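You operate a simulated robot arm through the tools that you are given. There is no shell and no other tool.

You run a simulated robot arm. Do the job below in one go: nothing can be reset, and whatever is moved stays where it is left.

## Task
Feed two discs from the hopper and lay them in the black tray.
Fine: the orange slider ends drawn back; the other discs stay in the hopper.

It is judged by the outcome, as a careful person would: the job done as asked, and still so three seconds after it is handed in. It fails if anything else is knocked over, pushed out of place, dropped, spilled or broken.

## Robot
A 6-joint arm with a two-finger parallel gripper, fixed in place. Base frame: the origin is at the foot of the arm, x ahead of it, y to its left, z up; the work surface is at about z = 0.76. Units: m, degrees, N and s.
With the tool pointing down near the work surface it reaches from about 0.4 to 0.92 m from the base axis. Its first joint turns from -115.0 to 115.0 degrees. Payload 3.43 kg.
Tool frame: the origin (TCP) lies between the finger pads and is the grasp point; the fingertips stand 0.034 m ahead of it; z points along the fingers, y is the line along which they close. Largest opening 0.128 m; finger width 0.024, thickness 0.012; the body of the gripper, 0.048 by 0.13 m, starts 0.096 m behind the TCP.
Orientation is that of the tool frame in the base frame, as [roll, pitch, yaw] about the fixed x, y, z axes, in that order (R = Rz(yaw) Ry(pitch) Rx(roll)). With the fingers straight down and closing along the base's y, the tool's x points along the base's -x, its y along +y and its z along -z.

## Interface
- The arm moves only by the tool step_arm. Its argument "plan" is a list of rows, each an object (a shift or turn left out is 0, a gripper value left out holds the last) with "delta_pos": the shift along the tool's x, y, z in m, a list of three; "angular": the turn, a rotation vector about the tool's x, y, z in degrees, a list of three; "jaw": the finger opening in m, from 0 to 0.128. In form: [{"delta_pos": [tx, ty, tz], "angular": [rx, ry, rz], "jaw": jaw}, ...]. A call has 1 to 20 rows; each row shifts and turns the commanded pose from where the row before left it, along the tool's axes as they then stand. Each row takes 0.2 s and may step no farther than 0.05 m and 8.6 degrees from the row before; otherwise, or with a gripper value out of range, the whole call is refused. Where a pose cannot be reached the arm comes as near as it can. A force on the tool above 90 N (or 10 N above the force at the start of the call, whichever is more), or a blocked arm, ends the call early, and 0.2 s more pass. The fingers move at their own pace (about 0.108 m/s each) and stop on an object; they squeeze with about 23 N. The grip force told is the motor's: it shows also when the fingers shut on nothing. Time passes only in rows, and 0.2 s behind the last, so rows that do not move let the fingers close. The reply holds the time, the measured pose of the TCP, the force on the tool along the base axes, the opening and the grip force, in the units named above and with some noise, with the torque about the TCP (base axes, N m) and any sound that the robot's microphone picked up.
- Cameras (640 x 400 px; columns grow to the right, rows downward): "scene" is fixed at [0.2186, -0.5013, 1.49]; the picture's right is [0.84, -0.54, 0.00], its down [-0.31, -0.49, -0.82] and it looks along [0.44, 0.69, -0.58] (base axes); focal length 310 px, centre (320, 200). "wrist" rides on the gripper at [0.076, -0.011, -0.16] in the tool frame; the picture's right is [0.15, 0.99, 0.00], its down [-0.88, 0.13, -0.46] and it looks along [-0.45, 0.07, 0.89] (tool axes); focal length 234 px, centre (320, 200). There is no depth. A picture from a camera that has moved, and an enlarged one, comes with that camera's place and axes in the base frame and with its lens.
- capture(camera): a new picture of that camera. It takes no simulated time.
- slide_trunk(by): slides the trunk up (or, below 0, down) by that many m; the arm rides with it, the base frame stays. It gives what a move gives, with no picture.
- zoom(camera, box): a new picture of the part [left, top, right, bottom] of that camera's present view, enlarged. It takes no simulated time.
- sign_off(): hands the job in; it is judged then, once.

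Nothing tells you positions but the pictures and the camera data. Unless the task says otherwise, let go and move clear before handing in.

The tools are called after "Emit:" by a JSON object that holds its "fn" and its "kwargs". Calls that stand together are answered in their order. step_arm: Moves the arm, as the interface text tells. Its arguments: {"type":"object","properties":{"plan":{"type":"array","items":{"type":"object","properties":{"delta_pos":{"type":"array","items":{"type":"number"}},"angular":{"type":"array","items":{"type":"number"}},"jaw":{"type":"number"}}}}},"required":["plan"]} The other tools are called the same way: slide_trunk (by) slides the trunk up or down; capture (camera) takes a picture; zoom (camera, box) takes an enlarged picture of a part of a camera's view; sign_off () hands the job in.

At the start:

```text
t: 0.0
position: [0.4605, 0.4037, 0.9905]
ee_rot: [-180.0, 0.1, -180.0]
contact_force: [-0.4, -0.9, -0.4]
moment: [0.06, -0.02, 0.0]
width: 0.1278
grip_force: 0.0
trunk travel left (down, up): [-0.5, 0.29]
```

scene: 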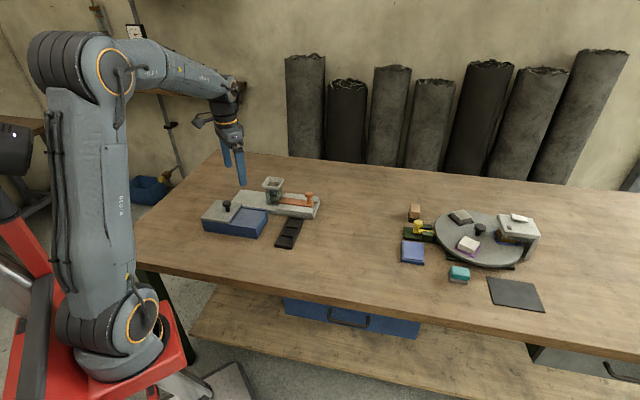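
wrist: 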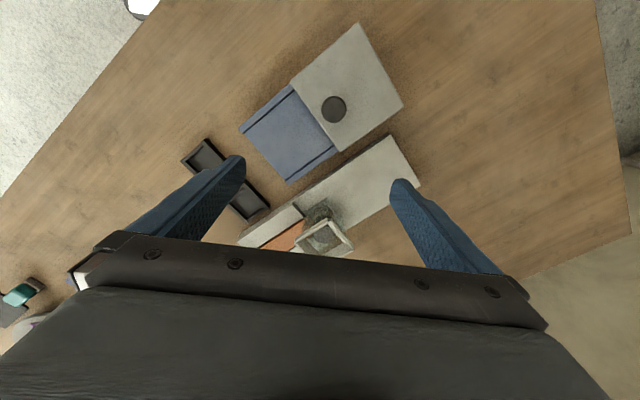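

I see a hopper on a grey base with an orange slider, a black tray beside it, and a blue box with a grey lid. I'll zoom in to understand the mechanism first.

Emit:
{"fn": "zoom", "kwargs": {"camera": "scene", "box": [190, 160, 340, 254]}}

Emit:
{"fn": "zoom", "kwargs": {"camera": "wrist", "box": [170, 100, 430, 262]}}

Emit:
{"fn": "zoom", "kwargs": {"camera": "scene", "box": [390, 190, 560, 296]}}

```text
4.26 times, centred on (265, 207) of scene
camera zoom: at [0.2186, -0.5013, 1.49], right [0.84, -0.54, 0.0], down [-0.31, -0.49, -0.82], along [0.44, 0.69, -0.58], focal length 1319 px, centre (554, 170)
```

zoom: 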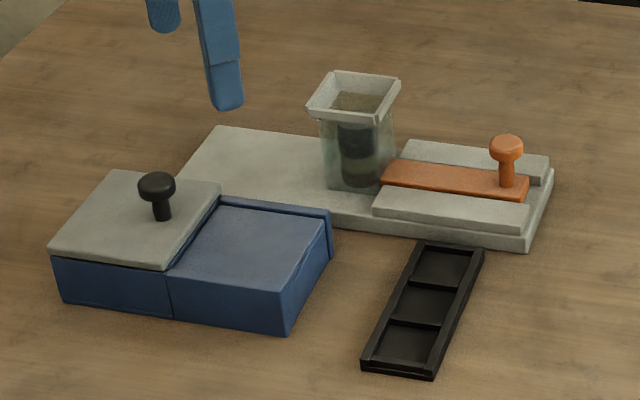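

```text
2.46 times, centred on (300, 181) of wrist
camera zoom: at [0.3847, 0.3931, 1.1515], right [-0.15, 0.99, 0.0], down [0.88, 0.13, 0.46], along [0.45, 0.07, -0.89], focal length 576 px, centre (369, 247)
```

zoom: 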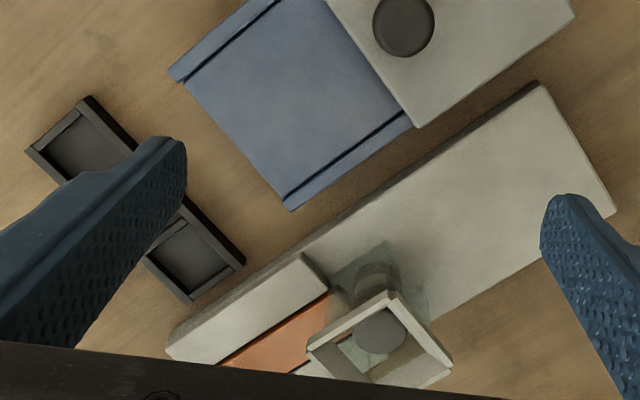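

```text
3.76 times, centred on (475, 243) of scene
camera zoom: at [0.2186, -0.5013, 1.49], right [0.84, -0.54, 0.0], down [-0.31, -0.49, -0.82], along [0.44, 0.69, -0.58], focal length 1167 px, centre (-264, 38)
```

zoom: 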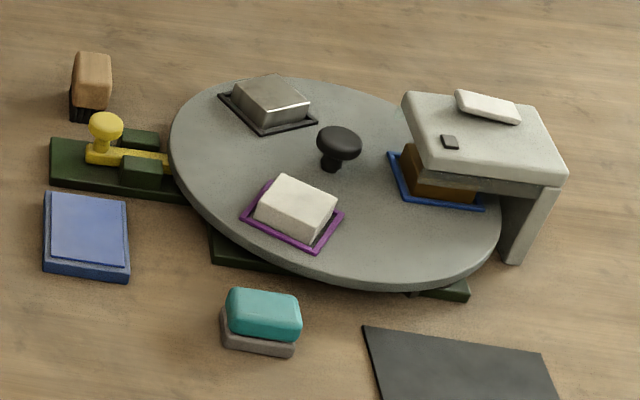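

The slider's channel runs under the hopper, so pushing the knob toward the hopper should eject the bottom disc onto the flat end of the plate. I'll move the gripper further out so the wrist camera sees the whole feeder.

Emit:
{"fn": "step_arm", "kwargs": {"plan": [{"delta_pos": [-0.03, 0, -0.03]}, {"delta_pos": [-0.04, 0, -0.02]}, {"delta_pos": [-0.04, 0, 0]}, {"delta_pos": [-0.04, 0, 0]}, {"delta_pos": [-0.04, 0, 0]}, {"delta_pos": [-0.03, 0, 0]}, {}]}}

Emit:
{"fn": "capture", "kwargs": {"camera": "wrist"}}

```text
t: 1.6
position: [0.6817, 0.4045, 1.0427]
ee_rot: [180.0, -0.1, -179.9]
contact_force: [-0.1, 0.4, -0.3]
moment: [-0.02, 0.02, -0.02]
width: 0.1281
grip_force: 0.0
trunk travel left (down, up): [-0.5, 0.29]
```

```text
taken
camera wrist: at [0.6051, 0.3938, 1.2026], right [-0.15, 0.99, 0.0], down [0.88, 0.13, 0.46], along [0.45, 0.07, -0.89], focal length 234 px, centre (320, 200)
```

wrist: 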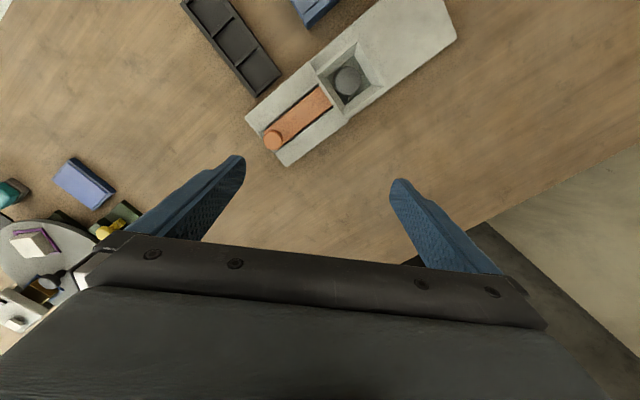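

Emit:
{"fn": "zoom", "kwargs": {"camera": "wrist", "box": [170, 0, 470, 180]}}

Emit:
{"fn": "zoom", "kwargs": {"camera": "wrist", "box": [240, 40, 400, 170]}}

Emit:
{"fn": "zoom", "kwargs": {"camera": "scene", "box": [250, 165, 330, 255]}}

```text
2.13 times, centred on (320, 90) of wrist
camera zoom: at [0.6051, 0.3938, 1.2026], right [-0.15, 0.99, 0.0], down [0.88, 0.13, 0.46], along [0.45, 0.07, -0.89], focal length 500 px, centre (320, 435)
```

zoom: 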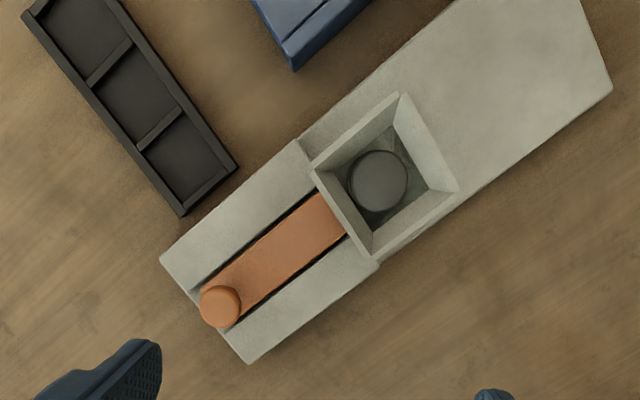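

```text
3.08 times, centred on (320, 105) of wrist
camera zoom: at [0.6051, 0.3938, 1.2026], right [-0.15, 0.99, 0.0], down [0.88, 0.13, 0.46], along [0.45, 0.07, -0.89], focal length 720 px, centre (320, 492)
```

zoom: 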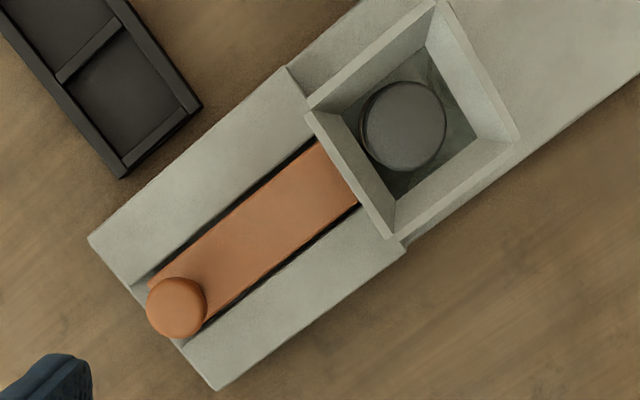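

```text
4.44 times, centred on (290, 210) of scene
camera zoom: at [0.2186, -0.5013, 1.49], right [0.84, -0.54, 0.0], down [-0.31, -0.49, -0.82], along [0.44, 0.69, -0.58], focal length 1378 px, centre (453, 156)
```

zoom: 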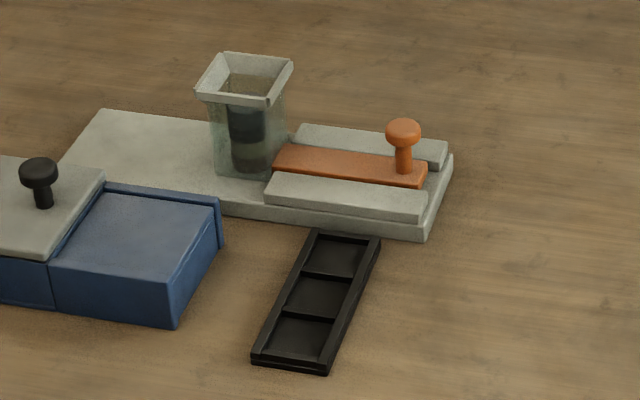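

The slider runs at 45° (toward −x, +y); knob at about (0.698, 0.334, 0.835), hopper centre about (0.599, 0.431). I'll turn the tool 45° so the fingers close across the slider, and move above the knob.

Emit:
{"fn": "step_arm", "kwargs": {"plan": [{"angular": [0, 0, 7.5]}, {"angular": [0, 0, 7.5]}, {"angular": [0, 0, 7.5]}, {"angular": [0, 0, 7.5]}, {"angular": [0, 0, 7.5]}, {"angular": [0, 0, 7.5]}, {"delta_pos": [-0.03, -0.019, 0], "jaw": 0.08}, {"delta_pos": [-0.031, -0.019, 0]}, {"delta_pos": [0, 0, 0.04]}, {"delta_pos": [0, 0, 0.04]}, {"delta_pos": [0, 0, 0.03]}, {}]}}

Emit:
{"fn": "capture", "kwargs": {"camera": "wrist"}}

Emit:
{"fn": "zoom", "kwargs": {"camera": "scene", "box": [230, 130, 350, 250]}}

```text
t: 4.2
position: [0.6964, 0.3333, 0.9286]
ee_rot: [180.0, 0.0, 134.9]
contact_force: [0.9, -0.1, 0.2]
moment: [-0.04, 0.04, 0.0]
width: 0.0799
grip_force: 0.1
trunk travel left (down, up): [-0.5, 0.29]
```

```text
taken
camera wrist: at [0.6346, 0.379, 1.0899], right [0.6, 0.8, 0.0], down [0.71, -0.53, 0.46], along [0.37, -0.27, -0.89], focal length 234 px, centre (320, 200)
```

wrist: 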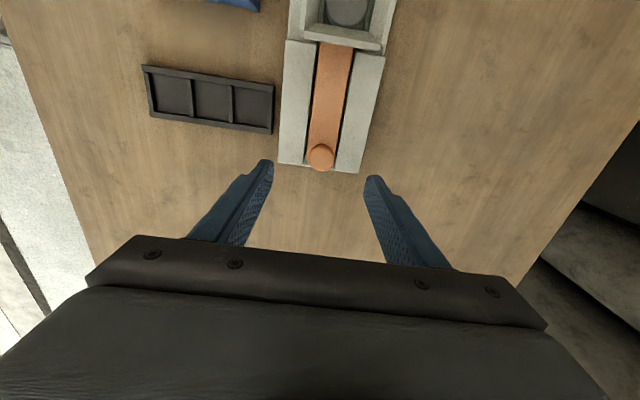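

```text
3.33 times, centred on (290, 190) of scene
camera zoom: at [0.2186, -0.5013, 1.49], right [0.84, -0.54, 0.0], down [-0.31, -0.49, -0.82], along [0.44, 0.69, -0.58], focal length 1034 px, centre (420, 233)
```

zoom: 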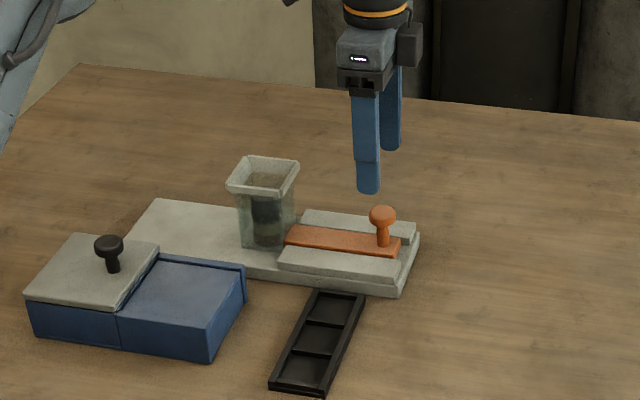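

The fingers straddle the knob well, about 2 mm off along the slide. I'll go down, then close on the knob.

Emit:
{"fn": "step_arm", "kwargs": {"plan": [{"delta_pos": [0.002, 0, 0.03]}, {"delta_pos": [0, 0, 0.03]}, {"delta_pos": [0, 0, 0.02]}, {"delta_pos": [0, 0, 0.012]}, {}]}}

Emit:
{"fn": "zoom", "kwargs": {"camera": "scene", "box": [250, 150, 330, 220]}}

Emit:
{"fn": "capture", "kwargs": {"camera": "wrist"}}

```text
t: 5.4
position: [0.6953, 0.3341, 0.8374]
ee_rot: [179.9, 0.0, 135.0]
contact_force: [0.4, 0.4, -0.4]
moment: [0.02, 0.0, -0.01]
width: 0.0799
grip_force: 0.2
trunk travel left (down, up): [-0.5, 0.29]
```

```text
5.71 times, centred on (290, 185) of scene
camera zoom: at [0.2186, -0.5013, 1.49], right [0.84, -0.54, 0.0], down [-0.31, -0.49, -0.82], along [0.44, 0.69, -0.58], focal length 1772 px, centre (491, 286)
```

zoom: 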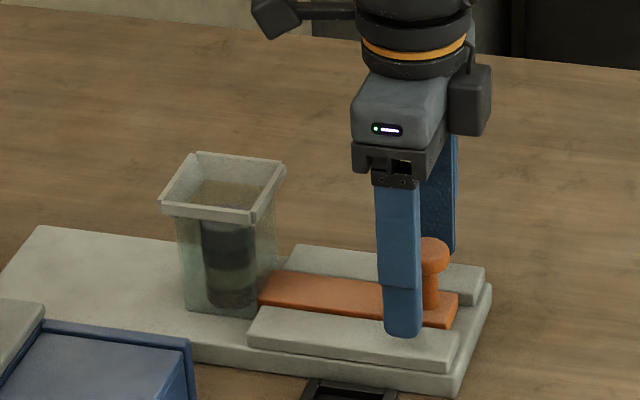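

```text
taken
camera wrist: at [0.6323, 0.3806, 0.9986], right [0.6, 0.8, 0.0], down [0.71, -0.53, 0.46], along [0.37, -0.27, -0.89], focal length 234 px, centre (320, 200)
```

wrist: 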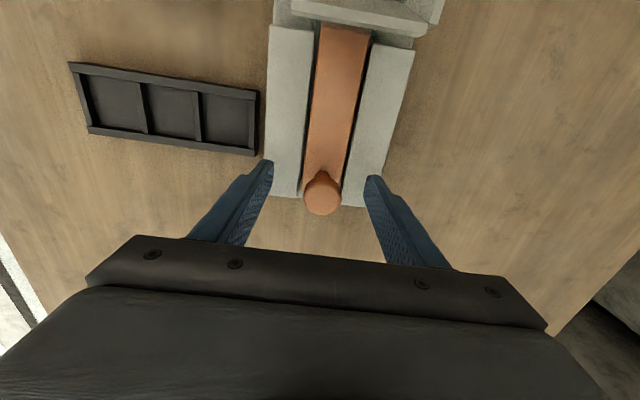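

The knob is about 2–3 mm behind the pad centre; I'll adjust and close on it.

Emit:
{"fn": "step_arm", "kwargs": {"plan": [{"delta_pos": [-0.0025, 0, 0.001]}, {"jaw": 0.03}, {"jaw": 0.02}, {"jaw": 0.02}, {"jaw": 0.02}]}}

Emit:
{"fn": "capture", "kwargs": {"camera": "wrist"}}

```text
t: 6.6
position: [0.6968, 0.3339, 0.8373]
ee_rot: [180.0, 0.0, 135.1]
contact_force: [18.2, 18.1, -2.9]
moment: [0.11, -0.22, 0.03]
width: 0.029
grip_force: 45.1
trunk travel left (down, up): [-0.5, 0.29]
```

```text
taken
camera wrist: at [0.6352, 0.3804, 0.998], right [0.6, 0.8, 0.0], down [0.71, -0.53, 0.46], along [0.37, -0.27, -0.89], focal length 234 px, centre (320, 200)
```

wrist: 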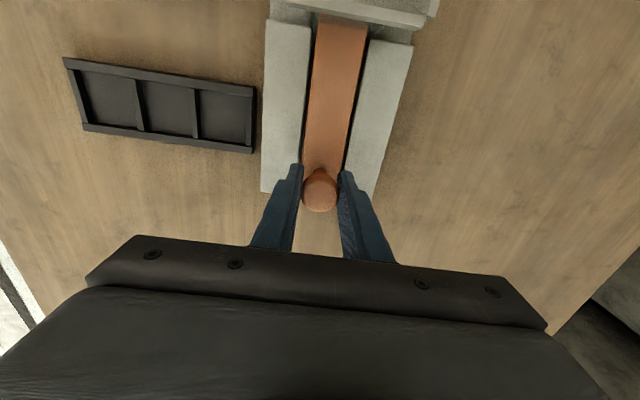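

Gripped, with a side force of about 25 N across the slide. I'll shift slightly to relieve it before pushing.

Emit:
{"fn": "step_arm", "kwargs": {"plan": [{"delta_pos": [0, 0.001, 0]}, {}]}}

```text
t: 7.2
position: [0.6972, 0.3357, 0.8369]
ee_rot: [179.9, 0.1, 135.1]
contact_force: [14.0, 15.1, 2.4]
moment: [0.0, -0.11, 0.05]
width: 0.0288
grip_force: 44.6
trunk travel left (down, up): [-0.5, 0.29]
```

Emit:
{"fn": "step_arm", "kwargs": {"plan": [{"delta_pos": [0, 0.002, 0]}, {"delta_pos": [0, 0.001, 0]}, {}]}}

```text
t: 8.0
position: [0.6974, 0.335, 0.8369]
ee_rot: [-179.7, -0.2, 134.9]
contact_force: [-21.7, -9.9, 5.9]
moment: [-0.25, 0.18, -0.04]
width: 0.0289
grip_force: 44.9
trunk travel left (down, up): [-0.5, 0.29]
```

The side force has reversed, so the neutral point is about 1.6 mm back; I'll set that and begin pushing slowly.

Emit:
{"fn": "step_arm", "kwargs": {"plan": [{"delta_pos": [0, -0.0016, 0]}, {}, {"delta_pos": [0.01, 0, 0]}, {"delta_pos": [0.01, 0, 0]}, {}]}}

Emit:
{"fn": "zoom", "kwargs": {"camera": "scene", "box": [250, 150, 330, 220]}}

```text
t: 9.2
position: [0.6834, 0.3468, 0.8376]
ee_rot: [-179.9, 0.0, 134.9]
contact_force: [-20.9, -21.1, -2.2]
moment: [-0.58, -0.28, 0.07]
width: 0.029
grip_force: 45.0
trunk travel left (down, up): [-0.5, 0.29]
```

```text
5.71 times, centred on (290, 185) of scene
camera zoom: at [0.2186, -0.5013, 1.49], right [0.84, -0.54, 0.0], down [-0.31, -0.49, -0.82], along [0.44, 0.69, -0.58], focal length 1772 px, centre (491, 286)
```

zoom: 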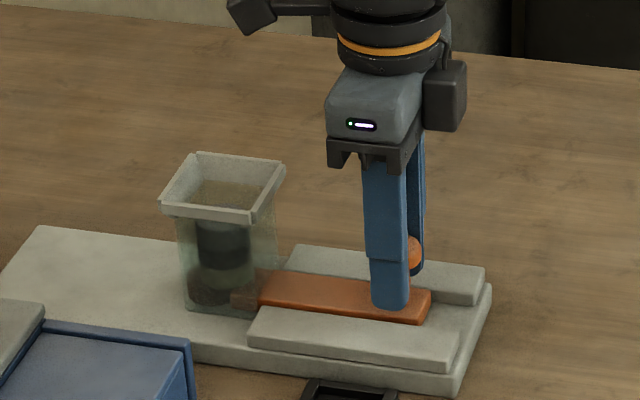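

The slider and the bottom disc are moving. I'll correct the sideways drift and continue.

Emit:
{"fn": "step_arm", "kwargs": {"plan": [{"delta_pos": [0, -0.002, 0]}, {"delta_pos": [0.01, -0.0005, 0]}, {}]}}

```text
t: 10.0
position: [0.6769, 0.3545, 0.8375]
ee_rot: [-180.0, 0.0, 135.0]
contact_force: [-11.3, -13.6, -13.4]
moment: [-0.06, 0.0, -0.05]
width: 0.0293
grip_force: 45.2
trunk travel left (down, up): [-0.5, 0.29]
```

Emit:
{"fn": "step_arm", "kwargs": {"plan": [{"delta_pos": [0, -0.001, 0]}, {"delta_pos": [0.01, -0.0004, 0]}, {"delta_pos": [0.01, -0.0004, 0]}, {}]}}

Emit:
{"fn": "zoom", "kwargs": {"camera": "scene", "box": [250, 150, 330, 220]}}

Emit:
{"fn": "capture", "kwargs": {"camera": "wrist"}}

```text
t: 11.0
position: [0.6628, 0.369, 0.8371]
ee_rot: [179.9, -0.1, 135.1]
contact_force: [11.4, 11.8, -16.5]
moment: [0.17, -0.07, 0.07]
width: 0.029
grip_force: 44.6
trunk travel left (down, up): [-0.5, 0.29]
```

```text
5.71 times, centred on (290, 185) of scene
camera zoom: at [0.2186, -0.5013, 1.49], right [0.84, -0.54, 0.0], down [-0.31, -0.49, -0.82], along [0.44, 0.69, -0.58], focal length 1772 px, centre (491, 286)
```

zoom: 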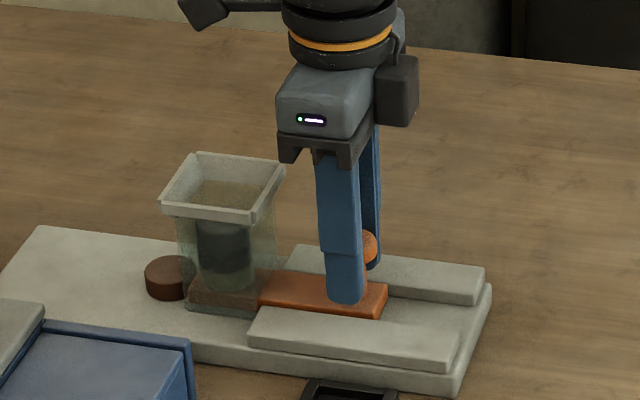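

```text
taken
camera wrist: at [0.6006, 0.415, 0.9982], right [0.6, 0.8, 0.0], down [0.71, -0.53, 0.46], along [0.37, -0.27, -0.89], focal length 234 px, centre (320, 200)
```

wrist: 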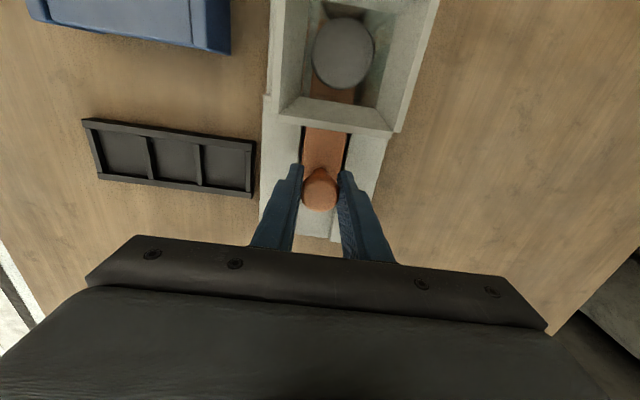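

The disc is emerging on the far side of the hopper. I'll keep pushing in small steps to free it fully.

Emit:
{"fn": "step_arm", "kwargs": {"plan": [{"delta_pos": [0, 0.001, -0.0005]}, {"delta_pos": [0.008, 0, 0]}, {"delta_pos": [0.006, 0, 0]}, {}]}}

Emit:
{"fn": "zoom", "kwargs": {"camera": "scene", "box": [250, 150, 330, 220]}}

Emit:
{"fn": "capture", "kwargs": {"camera": "wrist"}}

```text
t: 12.0
position: [0.6531, 0.3792, 0.837]
ee_rot: [-179.9, -0.1, 135.0]
contact_force: [20.5, 20.0, -18.8]
moment: [0.17, -0.16, 0.03]
width: 0.029
grip_force: 44.5
trunk travel left (down, up): [-0.5, 0.29]
```

```text
5.71 times, centred on (290, 185) of scene
camera zoom: at [0.2186, -0.5013, 1.49], right [0.84, -0.54, 0.0], down [-0.31, -0.49, -0.82], along [0.44, 0.69, -0.58], focal length 1772 px, centre (491, 286)
```

zoom: 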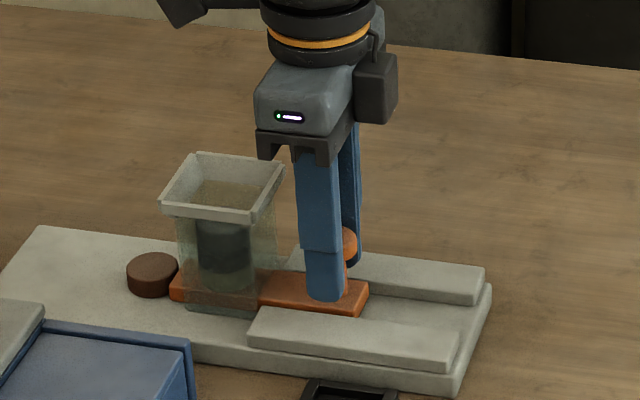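

```text
taken
camera wrist: at [0.5912, 0.4248, 0.9983], right [0.6, 0.8, 0.0], down [0.71, -0.53, 0.46], along [0.37, -0.27, -0.89], focal length 234 px, centre (320, 200)
```

wrist: 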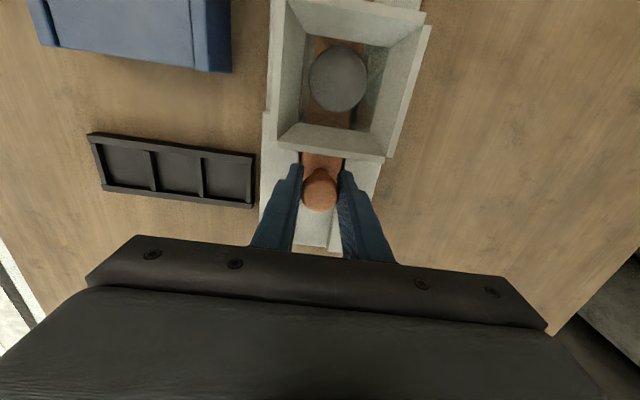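

The disc is nearly clear of the hopper. I'll push another centimetre for gripping room, watching for a stop.

Emit:
{"fn": "step_arm", "kwargs": {"plan": [{"delta_pos": [0, 0.0018, 0.001]}, {"delta_pos": [0.005, 0.0002, 0]}, {"delta_pos": [0.005, 0.0002, 0]}, {}]}}

Emit:
{"fn": "zoom", "kwargs": {"camera": "scene", "box": [250, 150, 330, 220]}}

```text
t: 13.0
position: [0.6472, 0.3842, 0.8377]
ee_rot: [-179.9, 0.0, 134.9]
contact_force: [3.0, -2.9, 5.1]
moment: [-0.07, 0.06, -0.09]
width: 0.0286
grip_force: 44.9
trunk travel left (down, up): [-0.5, 0.29]
```

```text
5.71 times, centred on (290, 185) of scene
camera zoom: at [0.2186, -0.5013, 1.49], right [0.84, -0.54, 0.0], down [-0.31, -0.49, -0.82], along [0.44, 0.69, -0.58], focal length 1772 px, centre (491, 286)
```

zoom: 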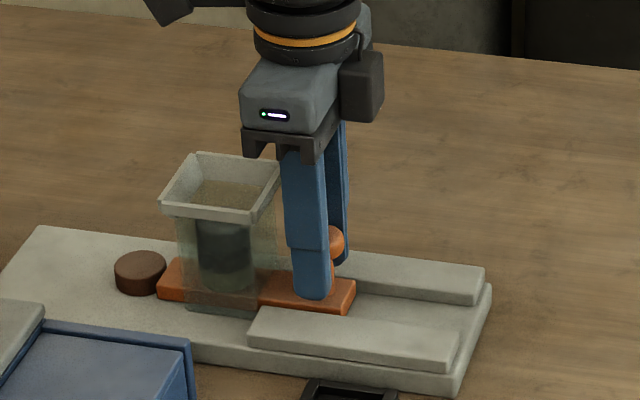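

The disc is well clear now. I'll draw the slider back in stages, correcting side drift on the way.

Emit:
{"fn": "step_arm", "kwargs": {"plan": [{"delta_pos": [-0.01, -0.0003, 0]}, {"delta_pos": [-0.01, -0.0006, 0]}, {"delta_pos": [-0.01, -0.0006, 0]}, {}]}}

```text
t: 14.0
position: [0.6667, 0.3656, 0.8365]
ee_rot: [179.8, -0.1, 135.1]
contact_force: [11.5, 13.3, 3.0]
moment: [0.35, 0.06, 0.02]
width: 0.029
grip_force: 45.3
trunk travel left (down, up): [-0.5, 0.29]
```

Emit:
{"fn": "step_arm", "kwargs": {"plan": [{"delta_pos": [-0.01, 0.001, 0]}, {"delta_pos": [-0.01, 0, 0]}, {"delta_pos": [-0.01, 0, 0]}, {}]}}

Emit:
{"fn": "zoom", "kwargs": {"camera": "scene", "box": [250, 150, 330, 220]}}

```text
t: 15.0
position: [0.6873, 0.3432, 0.8371]
ee_rot: [180.0, 0.0, 135.0]
contact_force: [8.9, 9.4, 10.6]
moment: [0.01, -0.09, 0.02]
width: 0.0291
grip_force: 45.1
trunk travel left (down, up): [-0.5, 0.29]
```

```text
5.71 times, centred on (290, 185) of scene
camera zoom: at [0.2186, -0.5013, 1.49], right [0.84, -0.54, 0.0], down [-0.31, -0.49, -0.82], along [0.44, 0.69, -0.58], focal length 1772 px, centre (491, 286)
```

zoom: 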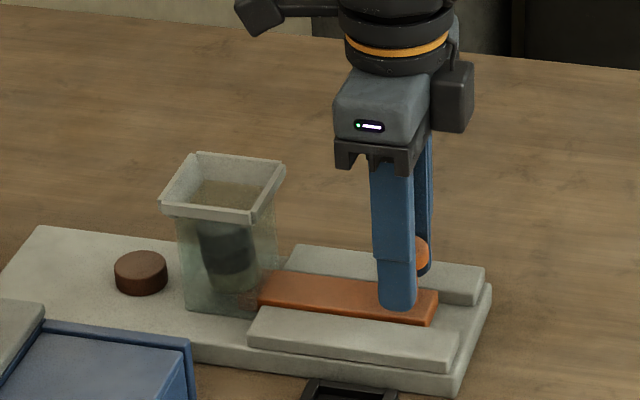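

The slider is nearly back; the stack tilts as the last edge withdraws. I'll finish the remaining ~14 mm slowly, looking for the end stop.

Emit:
{"fn": "step_arm", "kwargs": {"plan": [{"delta_pos": [-0.006, 0.0005, 0]}, {"delta_pos": [-0.005, 0, 0]}, {"delta_pos": [-0.003, 0, 0]}, {}]}}

Emit:
{"fn": "zoom", "kwargs": {"camera": "scene", "box": [250, 150, 330, 220]}}

Emit:
{"fn": "capture", "kwargs": {"camera": "wrist"}}

```text
t: 16.0
position: [0.6979, 0.3333, 0.8373]
ee_rot: [180.0, 0.0, 135.0]
contact_force: [6.3, 7.8, 12.8]
moment: [0.12, 0.05, 0.02]
width: 0.0287
grip_force: 44.7
trunk travel left (down, up): [-0.5, 0.29]
```

```text
5.71 times, centred on (290, 185) of scene
camera zoom: at [0.2186, -0.5013, 1.49], right [0.84, -0.54, 0.0], down [-0.31, -0.49, -0.82], along [0.44, 0.69, -0.58], focal length 1772 px, centre (491, 286)
```

zoom: 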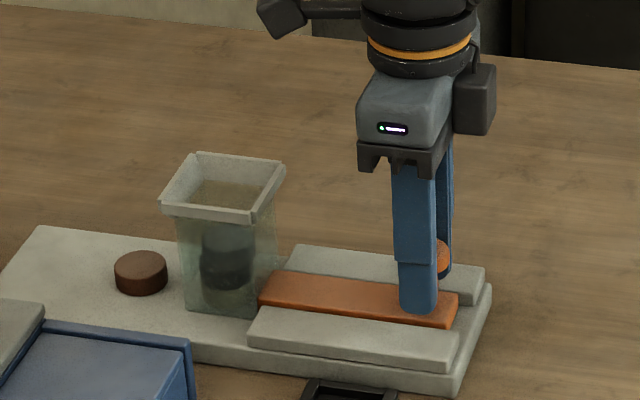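

```text
taken
camera wrist: at [0.6359, 0.3803, 0.9982], right [0.6, 0.8, 0.0], down [0.71, -0.53, 0.46], along [0.37, -0.27, -0.89], focal length 234 px, centre (320, 200)
```

wrist: 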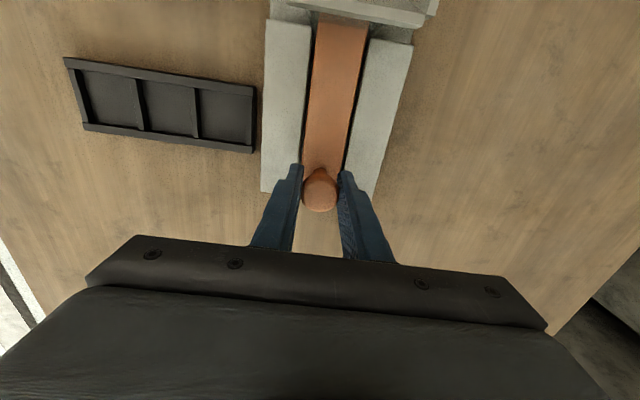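

Emit:
{"fn": "zoom", "kwargs": {"camera": "scene", "box": [262, 164, 292, 194]}}

```text
13.33 times, centred on (277, 179) of scene
camera zoom: at [0.2186, -0.5013, 1.49], right [0.84, -0.54, 0.0], down [-0.31, -0.49, -0.82], along [0.44, 0.69, -0.58], focal length 4134 px, centre (893, 480)
```

zoom: 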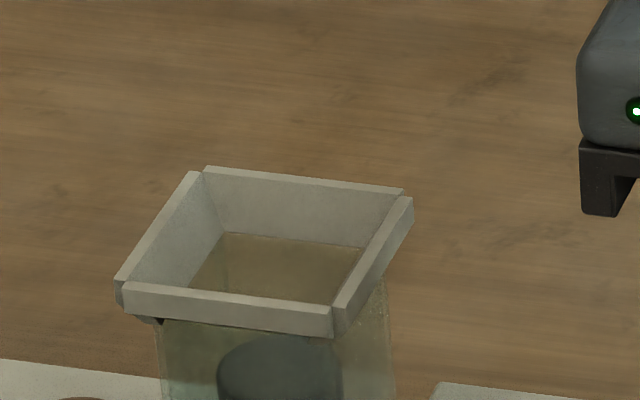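

Emit:
{"fn": "zoom", "kwargs": {"camera": "scene", "box": [260, 176, 300, 206]}}

```text
13.33 times, centred on (280, 191) of scene
camera zoom: at [0.2186, -0.5013, 1.49], right [0.84, -0.54, 0.0], down [-0.31, -0.49, -0.82], along [0.44, 0.69, -0.58], focal length 4134 px, centre (853, 320)
```

zoom: 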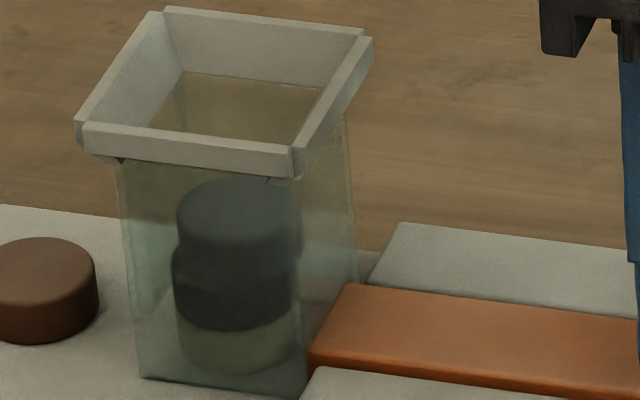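

Three discs remain in the hopper and the next (pale) has dropped to the bottom. I'll release the knob, rise, and go above the brown disc.

Emit:
{"fn": "step_arm", "kwargs": {"plan": [{"jaw": 0.08}, {"jaw": 0.08}, {"delta_pos": [0, 0, -0.03]}, {"delta_pos": [0, 0, -0.04]}, {"delta_pos": [0, 0, -0.04]}, {"delta_pos": [0.04, 0, 0]}, {"delta_pos": [0.04, 0, 0]}, {"delta_pos": [0.04, 0, 0]}, {"delta_pos": [0.04, 0.002, 0]}, {"delta_pos": [0.04, 0.002, 0]}, {}]}}

Emit:
{"fn": "capture", "kwargs": {"camera": "wrist"}}

Emit:
{"fn": "zoom", "kwargs": {"camera": "scene", "box": [220, 150, 330, 250]}}

```text
t: 18.4
position: [0.5621, 0.4802, 0.9447]
ee_rot: [180.0, 0.1, 135.0]
contact_force: [-0.4, -0.6, 0.2]
moment: [-0.01, 0.0, -0.04]
width: 0.0798
grip_force: 0.1
trunk travel left (down, up): [-0.5, 0.29]
```

```text
taken
camera wrist: at [0.499, 0.5259, 1.1067], right [0.6, 0.8, 0.0], down [0.71, -0.53, 0.46], along [0.37, -0.27, -0.89], focal length 234 px, centre (320, 200)
```

wrist: 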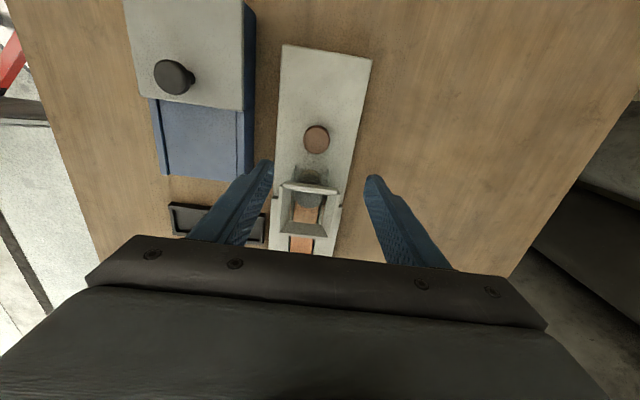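

```text
4.00 times, centred on (275, 200) of scene
camera zoom: at [0.2186, -0.5013, 1.49], right [0.84, -0.54, 0.0], down [-0.31, -0.49, -0.82], along [0.44, 0.69, -0.58], focal length 1240 px, centre (500, 200)
```

zoom: 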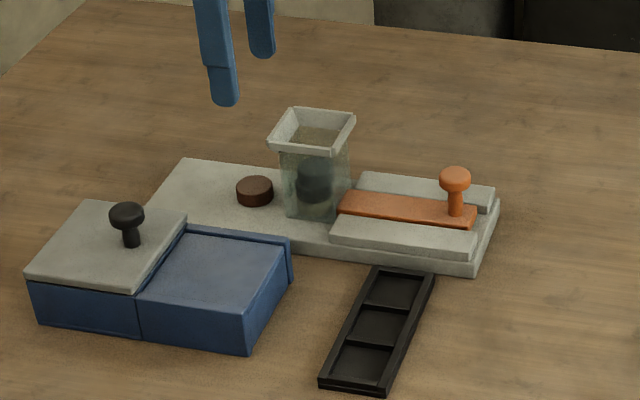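

Emit:
{"fn": "zoom", "kwargs": {"camera": "wrist", "box": [260, 90, 380, 240]}}

Emit:
{"fn": "zoom", "kwargs": {"camera": "scene", "box": [270, 180, 340, 260]}}

Emit:
{"fn": "zoom", "kwargs": {"camera": "scene", "box": [245, 176, 305, 216]}}

```text
2.67 times, centred on (320, 165) of wrist
camera zoom: at [0.499, 0.5259, 1.1067], right [0.6, 0.8, 0.0], down [0.71, -0.53, 0.46], along [0.37, -0.27, -0.89], focal length 624 px, centre (320, 293)
```

zoom: 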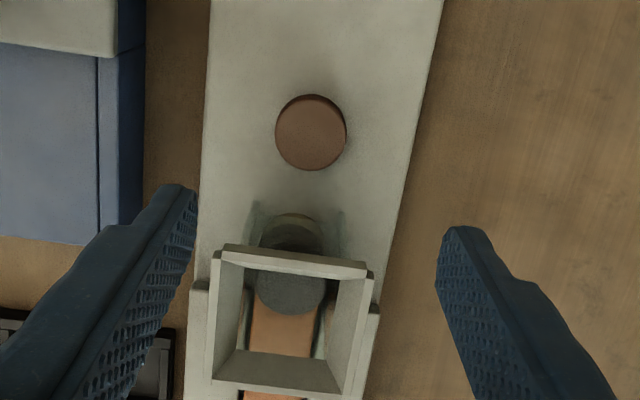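

```text
5.00 times, centred on (305, 220) of scene
camera zoom: at [0.2186, -0.5013, 1.49], right [0.84, -0.54, 0.0], down [-0.31, -0.49, -0.82], along [0.44, 0.69, -0.58], focal length 1550 px, centre (395, 100)
```

zoom: 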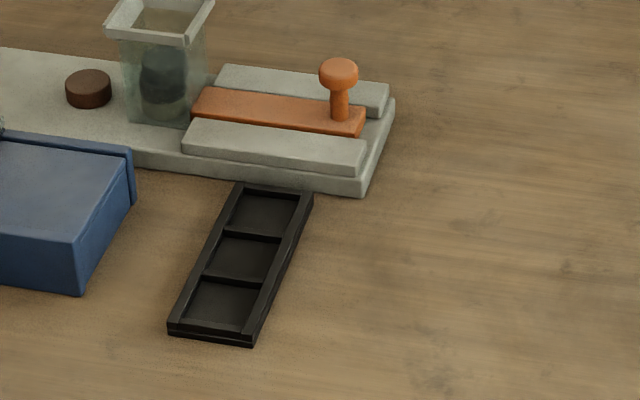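

```text
10.00 times, centred on (275, 196) of scene
camera zoom: at [0.2186, -0.5013, 1.49], right [0.84, -0.54, 0.0], down [-0.31, -0.49, -0.82], along [0.44, 0.69, -0.58], focal length 3100 px, centre (770, 240)
```

zoom: 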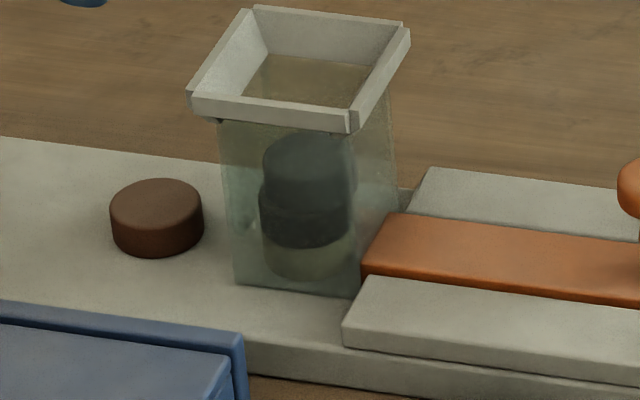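

The brown disc (about 37 mm across, 12.5 mm thick) sits at about (0.556, 0.481), top at z≈0.79. I'll align and lower with the fingers around it.

Emit:
{"fn": "step_arm", "kwargs": {"plan": [{"delta_pos": [0.005, -0.0037, 0], "jaw": 0.058}, {"delta_pos": [0, 0, 0.04]}, {"delta_pos": [0, 0, 0.04]}, {"delta_pos": [0, 0, 0.02]}, {"delta_pos": [0, 0, 0.018]}, {}]}}

Emit:
{"fn": "zoom", "kwargs": {"camera": "wrist", "box": [240, 120, 400, 260]}}

Emit:
{"fn": "zoom", "kwargs": {"camera": "scene", "box": [245, 166, 305, 216]}}

```text
t: 19.8
position: [0.5548, 0.4787, 0.8283]
ee_rot: [-179.9, 0.1, 135.0]
contact_force: [0.5, -0.1, -0.6]
moment: [0.02, 0.03, 0.0]
width: 0.058
grip_force: 0.0
trunk travel left (down, up): [-0.5, 0.29]
```

```text
2.86 times, centred on (320, 190) of wrist
camera zoom: at [0.4922, 0.5253, 0.99], right [0.6, 0.8, 0.0], down [0.71, -0.53, 0.46], along [0.37, -0.27, -0.89], focal length 669 px, centre (320, 229)
```

zoom: 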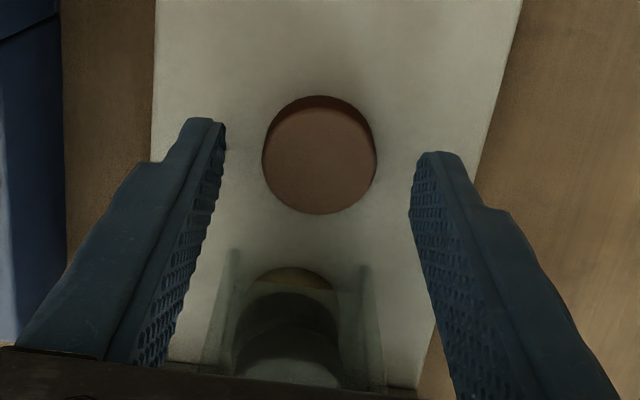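

```text
8.00 times, centred on (275, 191) of scene
camera zoom: at [0.2186, -0.5013, 1.49], right [0.84, -0.54, 0.0], down [-0.31, -0.49, -0.82], along [0.44, 0.69, -0.58], focal length 2480 px, centre (680, 272)
```

zoom: 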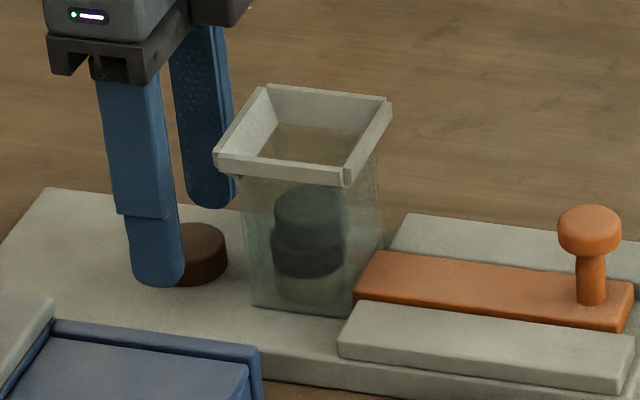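

Alignment is within about 1 mm. I'll feel for the plate with the fingertips to set the grip height.

Emit:
{"fn": "step_arm", "kwargs": {"plan": [{"delta_pos": [-0.001, 0, 0.006]}, {"delta_pos": [0, 0, 0.006]}, {"delta_pos": [0, 0, 0.002]}, {}]}}

```text
t: 20.8
position: [0.5536, 0.4799, 0.8151]
ee_rot: [180.0, 0.0, 135.0]
contact_force: [-0.5, 0.1, -0.5]
moment: [-0.01, -0.03, -0.01]
width: 0.0578
grip_force: 0.0
trunk travel left (down, up): [-0.5, 0.29]
```

Emit:
{"fn": "step_arm", "kwargs": {"plan": [{"delta_pos": [0, 0, 0.0015]}, {}]}}

```text
t: 21.4
position: [0.5547, 0.4792, 0.8131]
ee_rot: [-180.0, 0.1, 135.0]
contact_force: [-1.5, -0.6, 6.1]
moment: [-0.13, 0.17, -0.06]
width: 0.0581
grip_force: 0.0
trunk travel left (down, up): [-0.5, 0.29]
```

Contact at TCP z≈0.8133, so the plate top is ≈0.779. I'll rise 6 mm and close on the upper half of the disc.

Emit:
{"fn": "step_arm", "kwargs": {"plan": [{"delta_pos": [0, 0, -0.0058]}, {"jaw": 0.045}, {"jaw": 0.03}, {"jaw": 0.025}, {"jaw": 0.025}, {}]}}

Emit:
{"fn": "zoom", "kwargs": {"camera": "wrist", "box": [240, 120, 400, 260]}}

```text
t: 22.8
position: [0.5543, 0.4801, 0.8193]
ee_rot: [-180.0, 0.0, 135.0]
contact_force: [0.2, -0.2, 0.6]
moment: [0.02, 0.0, 0.01]
width: 0.0344
grip_force: 22.7
trunk travel left (down, up): [-0.5, 0.29]
```

```text
2.86 times, centred on (320, 190) of wrist
camera zoom: at [0.4924, 0.5253, 0.9806], right [0.6, 0.8, 0.0], down [0.71, -0.53, 0.46], along [0.37, -0.27, -0.89], focal length 669 px, centre (320, 229)
```

zoom: 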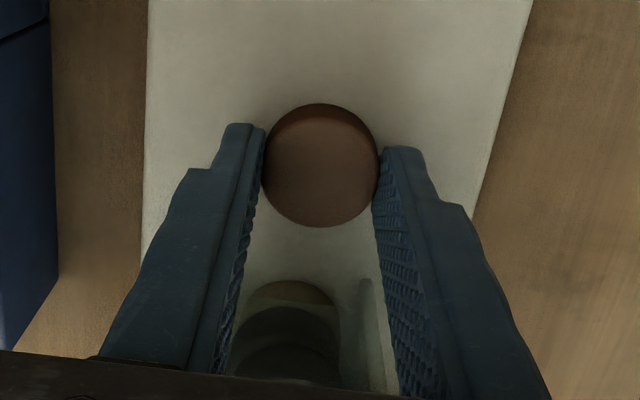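

The disc is gripped at 34 mm. I'll lift it and carry it over toward the tray, then look.

Emit:
{"fn": "step_arm", "kwargs": {"plan": [{"delta_pos": [0, 0, -0.02]}, {"delta_pos": [0, 0, -0.04]}, {"delta_pos": [0, 0, -0.04]}, {"delta_pos": [0, 0, -0.03]}, {"delta_pos": [0, -0.04, 0]}, {"delta_pos": [0, -0.04, 0]}, {"delta_pos": [-0.03, -0.03, 0]}, {"delta_pos": [-0.03, -0.03, 0]}, {"delta_pos": [-0.03, 0, 0]}, {"delta_pos": [-0.03, 0, 0]}, {"delta_pos": [-0.03, 0, 0]}, {}]}}

Emit:
{"fn": "capture", "kwargs": {"camera": "wrist"}}

Emit:
{"fn": "zoom", "kwargs": {"camera": "wrist", "box": [220, 80, 420, 220]}}

Emit:
{"fn": "zoom", "kwargs": {"camera": "scene", "box": [240, 150, 340, 255]}}

```text
t: 25.4
position: [0.5631, 0.2746, 0.9488]
ee_rot: [179.9, -0.1, 135.0]
contact_force: [-0.2, 0.3, -0.5]
moment: [0.0, -0.02, -0.02]
width: 0.0344
grip_force: 23.5
trunk travel left (down, up): [-0.5, 0.29]
```

```text
taken
camera wrist: at [0.5003, 0.3202, 1.1091], right [0.6, 0.8, 0.0], down [0.71, -0.53, 0.46], along [0.37, -0.27, -0.89], focal length 234 px, centre (320, 200)
```

wrist: 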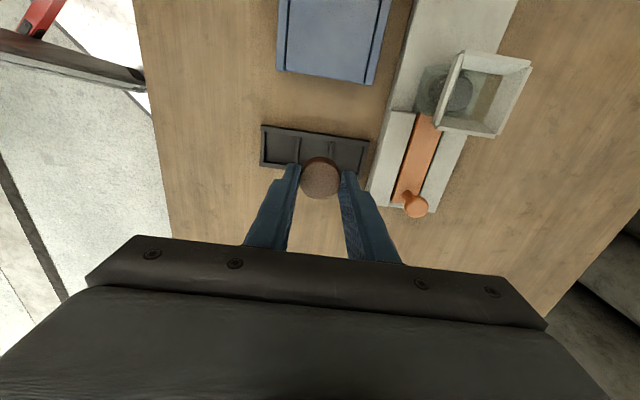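

```text
2.86 times, centred on (320, 150) of wrist
camera zoom: at [0.5003, 0.3202, 1.1091], right [0.6, 0.8, 0.0], down [0.71, -0.53, 0.46], along [0.37, -0.27, -0.89], focal length 669 px, centre (320, 343)
```

zoom: 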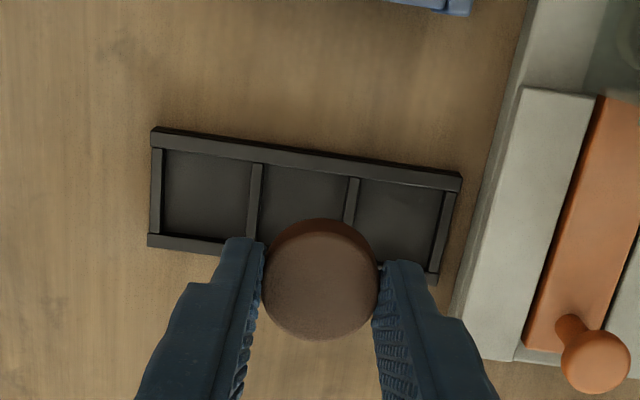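

```text
3.81 times, centred on (290, 202) of scene
camera zoom: at [0.2186, -0.5013, 1.49], right [0.84, -0.54, 0.0], down [-0.31, -0.49, -0.82], along [0.44, 0.69, -0.58], focal length 1181 px, centre (434, 190)
```

zoom: 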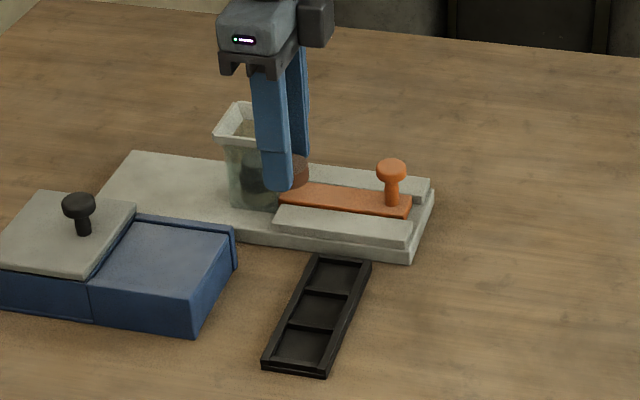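

Tray compartments have centres at about (0.539, 0.2205), (0.575, 0.255) and (0.612, 0.290). I'll put the first disc in the end compartment farthest from the feeder: move over it, lower partway and check.

Emit:
{"fn": "step_arm", "kwargs": {"plan": [{"delta_pos": [-0.0125, -0.0276, 0]}, {"delta_pos": [-0.01, -0.0276, 0]}, {"delta_pos": [0, 0, 0.04]}, {"delta_pos": [0, 0, 0.04]}, {"delta_pos": [0, 0, 0.03]}, {}]}}

Emit:
{"fn": "zoom", "kwargs": {"camera": "wrist", "box": [220, 100, 420, 240]}}

Emit:
{"fn": "zoom", "kwargs": {"camera": "scene", "box": [250, 190, 330, 260]}}

```text
t: 26.8
position: [0.5382, 0.2185, 0.838]
ee_rot: [-179.9, 0.0, 135.1]
contact_force: [-0.2, -0.2, -0.9]
moment: [0.0, -0.02, 0.03]
width: 0.0343
grip_force: 23.3
trunk travel left (down, up): [-0.5, 0.29]
```

```text
2.86 times, centred on (320, 170) of wrist
camera zoom: at [0.4772, 0.2648, 0.999], right [0.6, 0.8, 0.0], down [0.71, -0.53, 0.46], along [0.37, -0.27, -0.89], focal length 669 px, centre (320, 286)
```

zoom: 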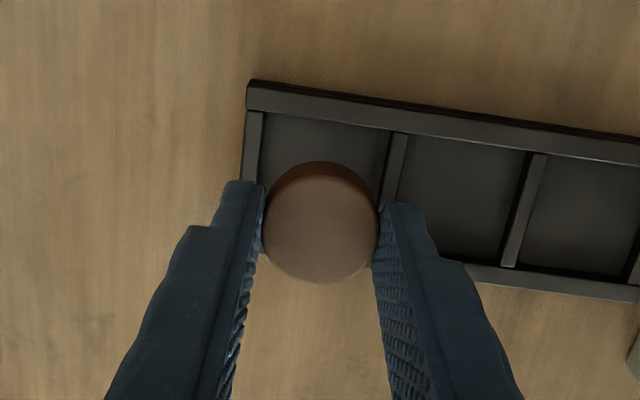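

```text
5.71 times, centred on (290, 225) of scene
camera zoom: at [0.2186, -0.5013, 1.49], right [0.84, -0.54, 0.0], down [-0.31, -0.49, -0.82], along [0.44, 0.69, -0.58], focal length 1772 px, centre (491, 57)
```

zoom: 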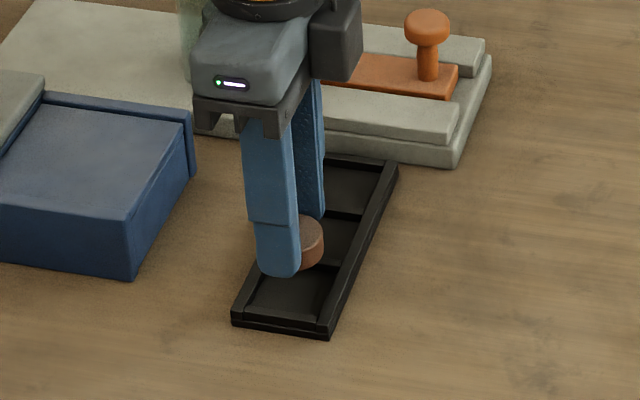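

The disc is centred over the compartment within about 1 mm. I'll lower it until it touches the tray floor.

Emit:
{"fn": "step_arm", "kwargs": {"plan": [{"delta_pos": [0, 0.0006, 0.02]}, {"delta_pos": [0, 0, 0.009]}, {"delta_pos": [0, 0, 0.002]}, {}]}}

Emit:
{"fn": "zoom", "kwargs": {"camera": "scene", "box": [255, 205, 315, 255]}}

Emit:
{"fn": "zoom", "kwargs": {"camera": "wrist", "box": [220, 100, 420, 240]}}

```text
t: 27.8
position: [0.5381, 0.2202, 0.8073]
ee_rot: [180.0, 0.0, 135.0]
contact_force: [-0.3, -1.0, -0.1]
moment: [-0.05, 0.02, 0.02]
width: 0.0348
grip_force: 23.5
trunk travel left (down, up): [-0.5, 0.29]
```

```text
8.00 times, centred on (285, 230) of scene
camera zoom: at [0.2186, -0.5013, 1.49], right [0.84, -0.54, 0.0], down [-0.31, -0.49, -0.82], along [0.44, 0.69, -0.58], focal length 2480 px, centre (600, -40)
```

zoom: 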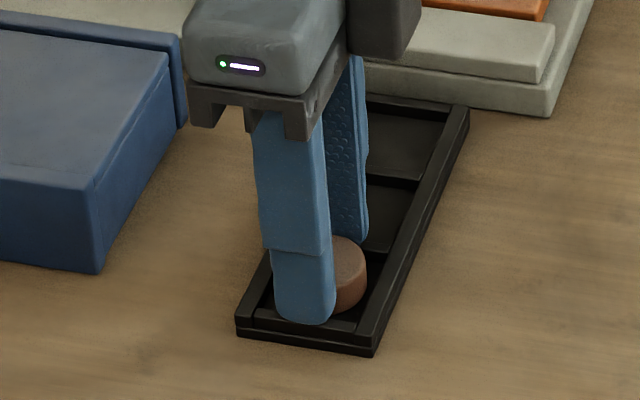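

```text
2.86 times, centred on (320, 170) of wrist
camera zoom: at [0.4762, 0.2651, 0.9684], right [0.6, 0.8, 0.0], down [0.71, -0.53, 0.46], along [0.37, -0.27, -0.89], focal length 669 px, centre (320, 286)
```

zoom: 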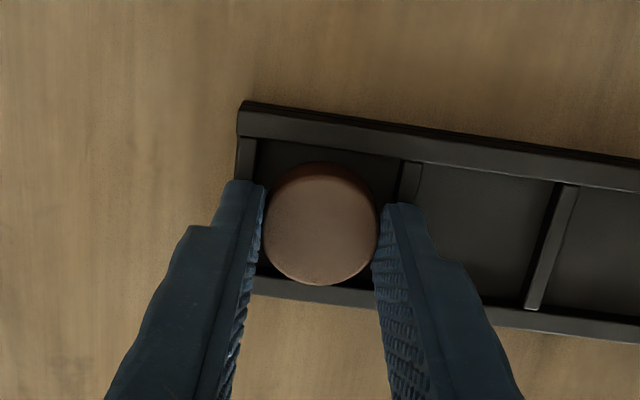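

Emit:
{"fn": "step_arm", "kwargs": {"plan": [{"delta_pos": [0, 0, 0.001]}, {}]}}

Emit:
{"fn": "step_arm", "kwargs": {"plan": [{"delta_pos": [0, 0, 0.001]}, {}]}}

```text
t: 28.4
position: [0.5383, 0.2191, 0.8065]
ee_rot: [-180.0, 0.0, 135.0]
contact_force: [-3.2, 0.2, 8.3]
moment: [-0.05, 0.17, -0.03]
width: 0.0345
grip_force: 23.4
trunk travel left (down, up): [-0.5, 0.29]
```

```text
t: 29.0
position: [0.5387, 0.2177, 0.8071]
ee_rot: [180.0, -0.1, 134.9]
contact_force: [-7.2, -0.7, 18.0]
moment: [-0.21, 0.48, -0.02]
width: 0.0344
grip_force: 22.5
trunk travel left (down, up): [-0.5, 0.29]
```

Contact found at TCP z≈0.8067. I'll back off a millimetre and open a little to release.

Emit:
{"fn": "step_arm", "kwargs": {"plan": [{"delta_pos": [0, 0, -0.0015]}, {"jaw": 0.046}, {"jaw": 0.046}, {}]}}

Emit:
{"fn": "zoom", "kwargs": {"camera": "wrist", "box": [220, 100, 420, 240]}}

Emit:
{"fn": "zoom", "kwargs": {"camera": "scene", "box": [255, 205, 315, 255]}}

```text
t: 30.0
position: [0.5398, 0.2189, 0.8078]
ee_rot: [-180.0, 0.0, 135.0]
contact_force: [0.1, 0.2, -0.7]
moment: [-0.01, 0.06, 0.01]
width: 0.0459
grip_force: 0.0
trunk travel left (down, up): [-0.5, 0.29]
```

```text
2.86 times, centred on (320, 170) of wrist
camera zoom: at [0.4773, 0.2652, 0.9685], right [0.6, 0.8, 0.0], down [0.71, -0.53, 0.46], along [0.37, -0.27, -0.89], focal length 669 px, centre (320, 286)
```

zoom: 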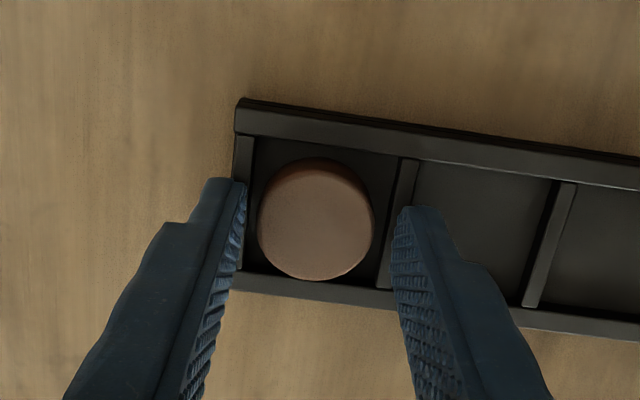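

```text
8.00 times, centred on (285, 230) of scene
camera zoom: at [0.2186, -0.5013, 1.49], right [0.84, -0.54, 0.0], down [-0.31, -0.49, -0.82], along [0.44, 0.69, -0.58], focal length 2480 px, centre (600, -40)
```

zoom: 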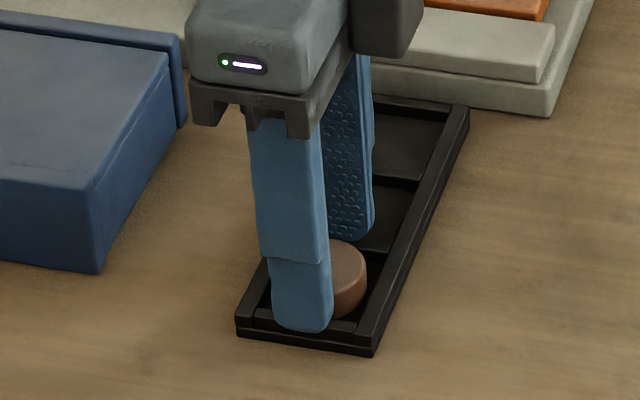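

The brown disc lies in its compartment. I'll rise, return above the knob and lower around it.

Emit:
{"fn": "step_arm", "kwargs": {"plan": [{"delta_pos": [0, 0, -0.03]}, {"delta_pos": [0, 0, -0.04]}, {"delta_pos": [0, 0, -0.04], "jaw": 0.07}, {"delta_pos": [-0.0154, 0.04, 0]}, {"delta_pos": [-0.0154, 0.04, 0]}, {"delta_pos": [0, 0.04, 0]}, {"delta_pos": [0, 0.04, 0]}, {"delta_pos": [0, 0.0328, 0]}, {"delta_pos": [0, 0, 0.03]}, {"delta_pos": [0, 0, 0.02]}, {}]}}

Emit:
{"fn": "capture", "kwargs": {"camera": "wrist"}}

Emit:
{"fn": "zoom", "kwargs": {"camera": "scene", "box": [230, 150, 330, 255]}}

```text
t: 32.4
position: [0.6958, 0.3359, 0.8681]
ee_rot: [-180.0, 0.0, 135.0]
contact_force: [-0.7, -0.7, 0.3]
moment: [0.0, 0.01, 0.02]
width: 0.07
grip_force: 0.1
trunk travel left (down, up): [-0.5, 0.29]
```

```text
taken
camera wrist: at [0.6349, 0.3819, 1.0301], right [0.6, 0.8, 0.0], down [0.71, -0.53, 0.46], along [0.37, -0.27, -0.89], focal length 234 px, centre (320, 200)
```

wrist: 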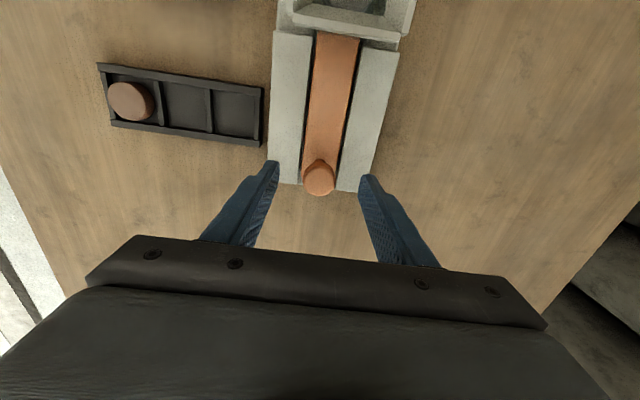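

```text
3.81 times, centred on (280, 202) of scene
camera zoom: at [0.2186, -0.5013, 1.49], right [0.84, -0.54, 0.0], down [-0.31, -0.49, -0.82], along [0.44, 0.69, -0.58], focal length 1181 px, centre (472, 190)
```

zoom: 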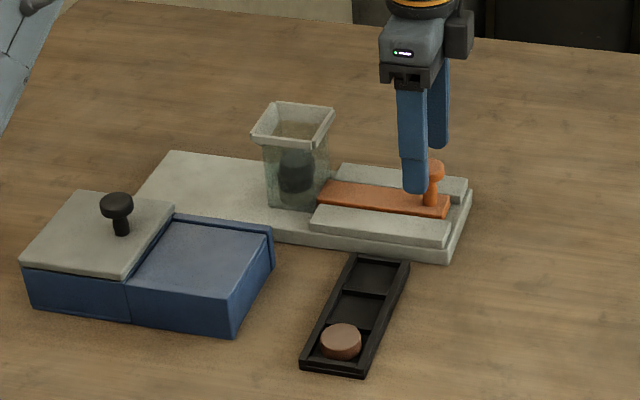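

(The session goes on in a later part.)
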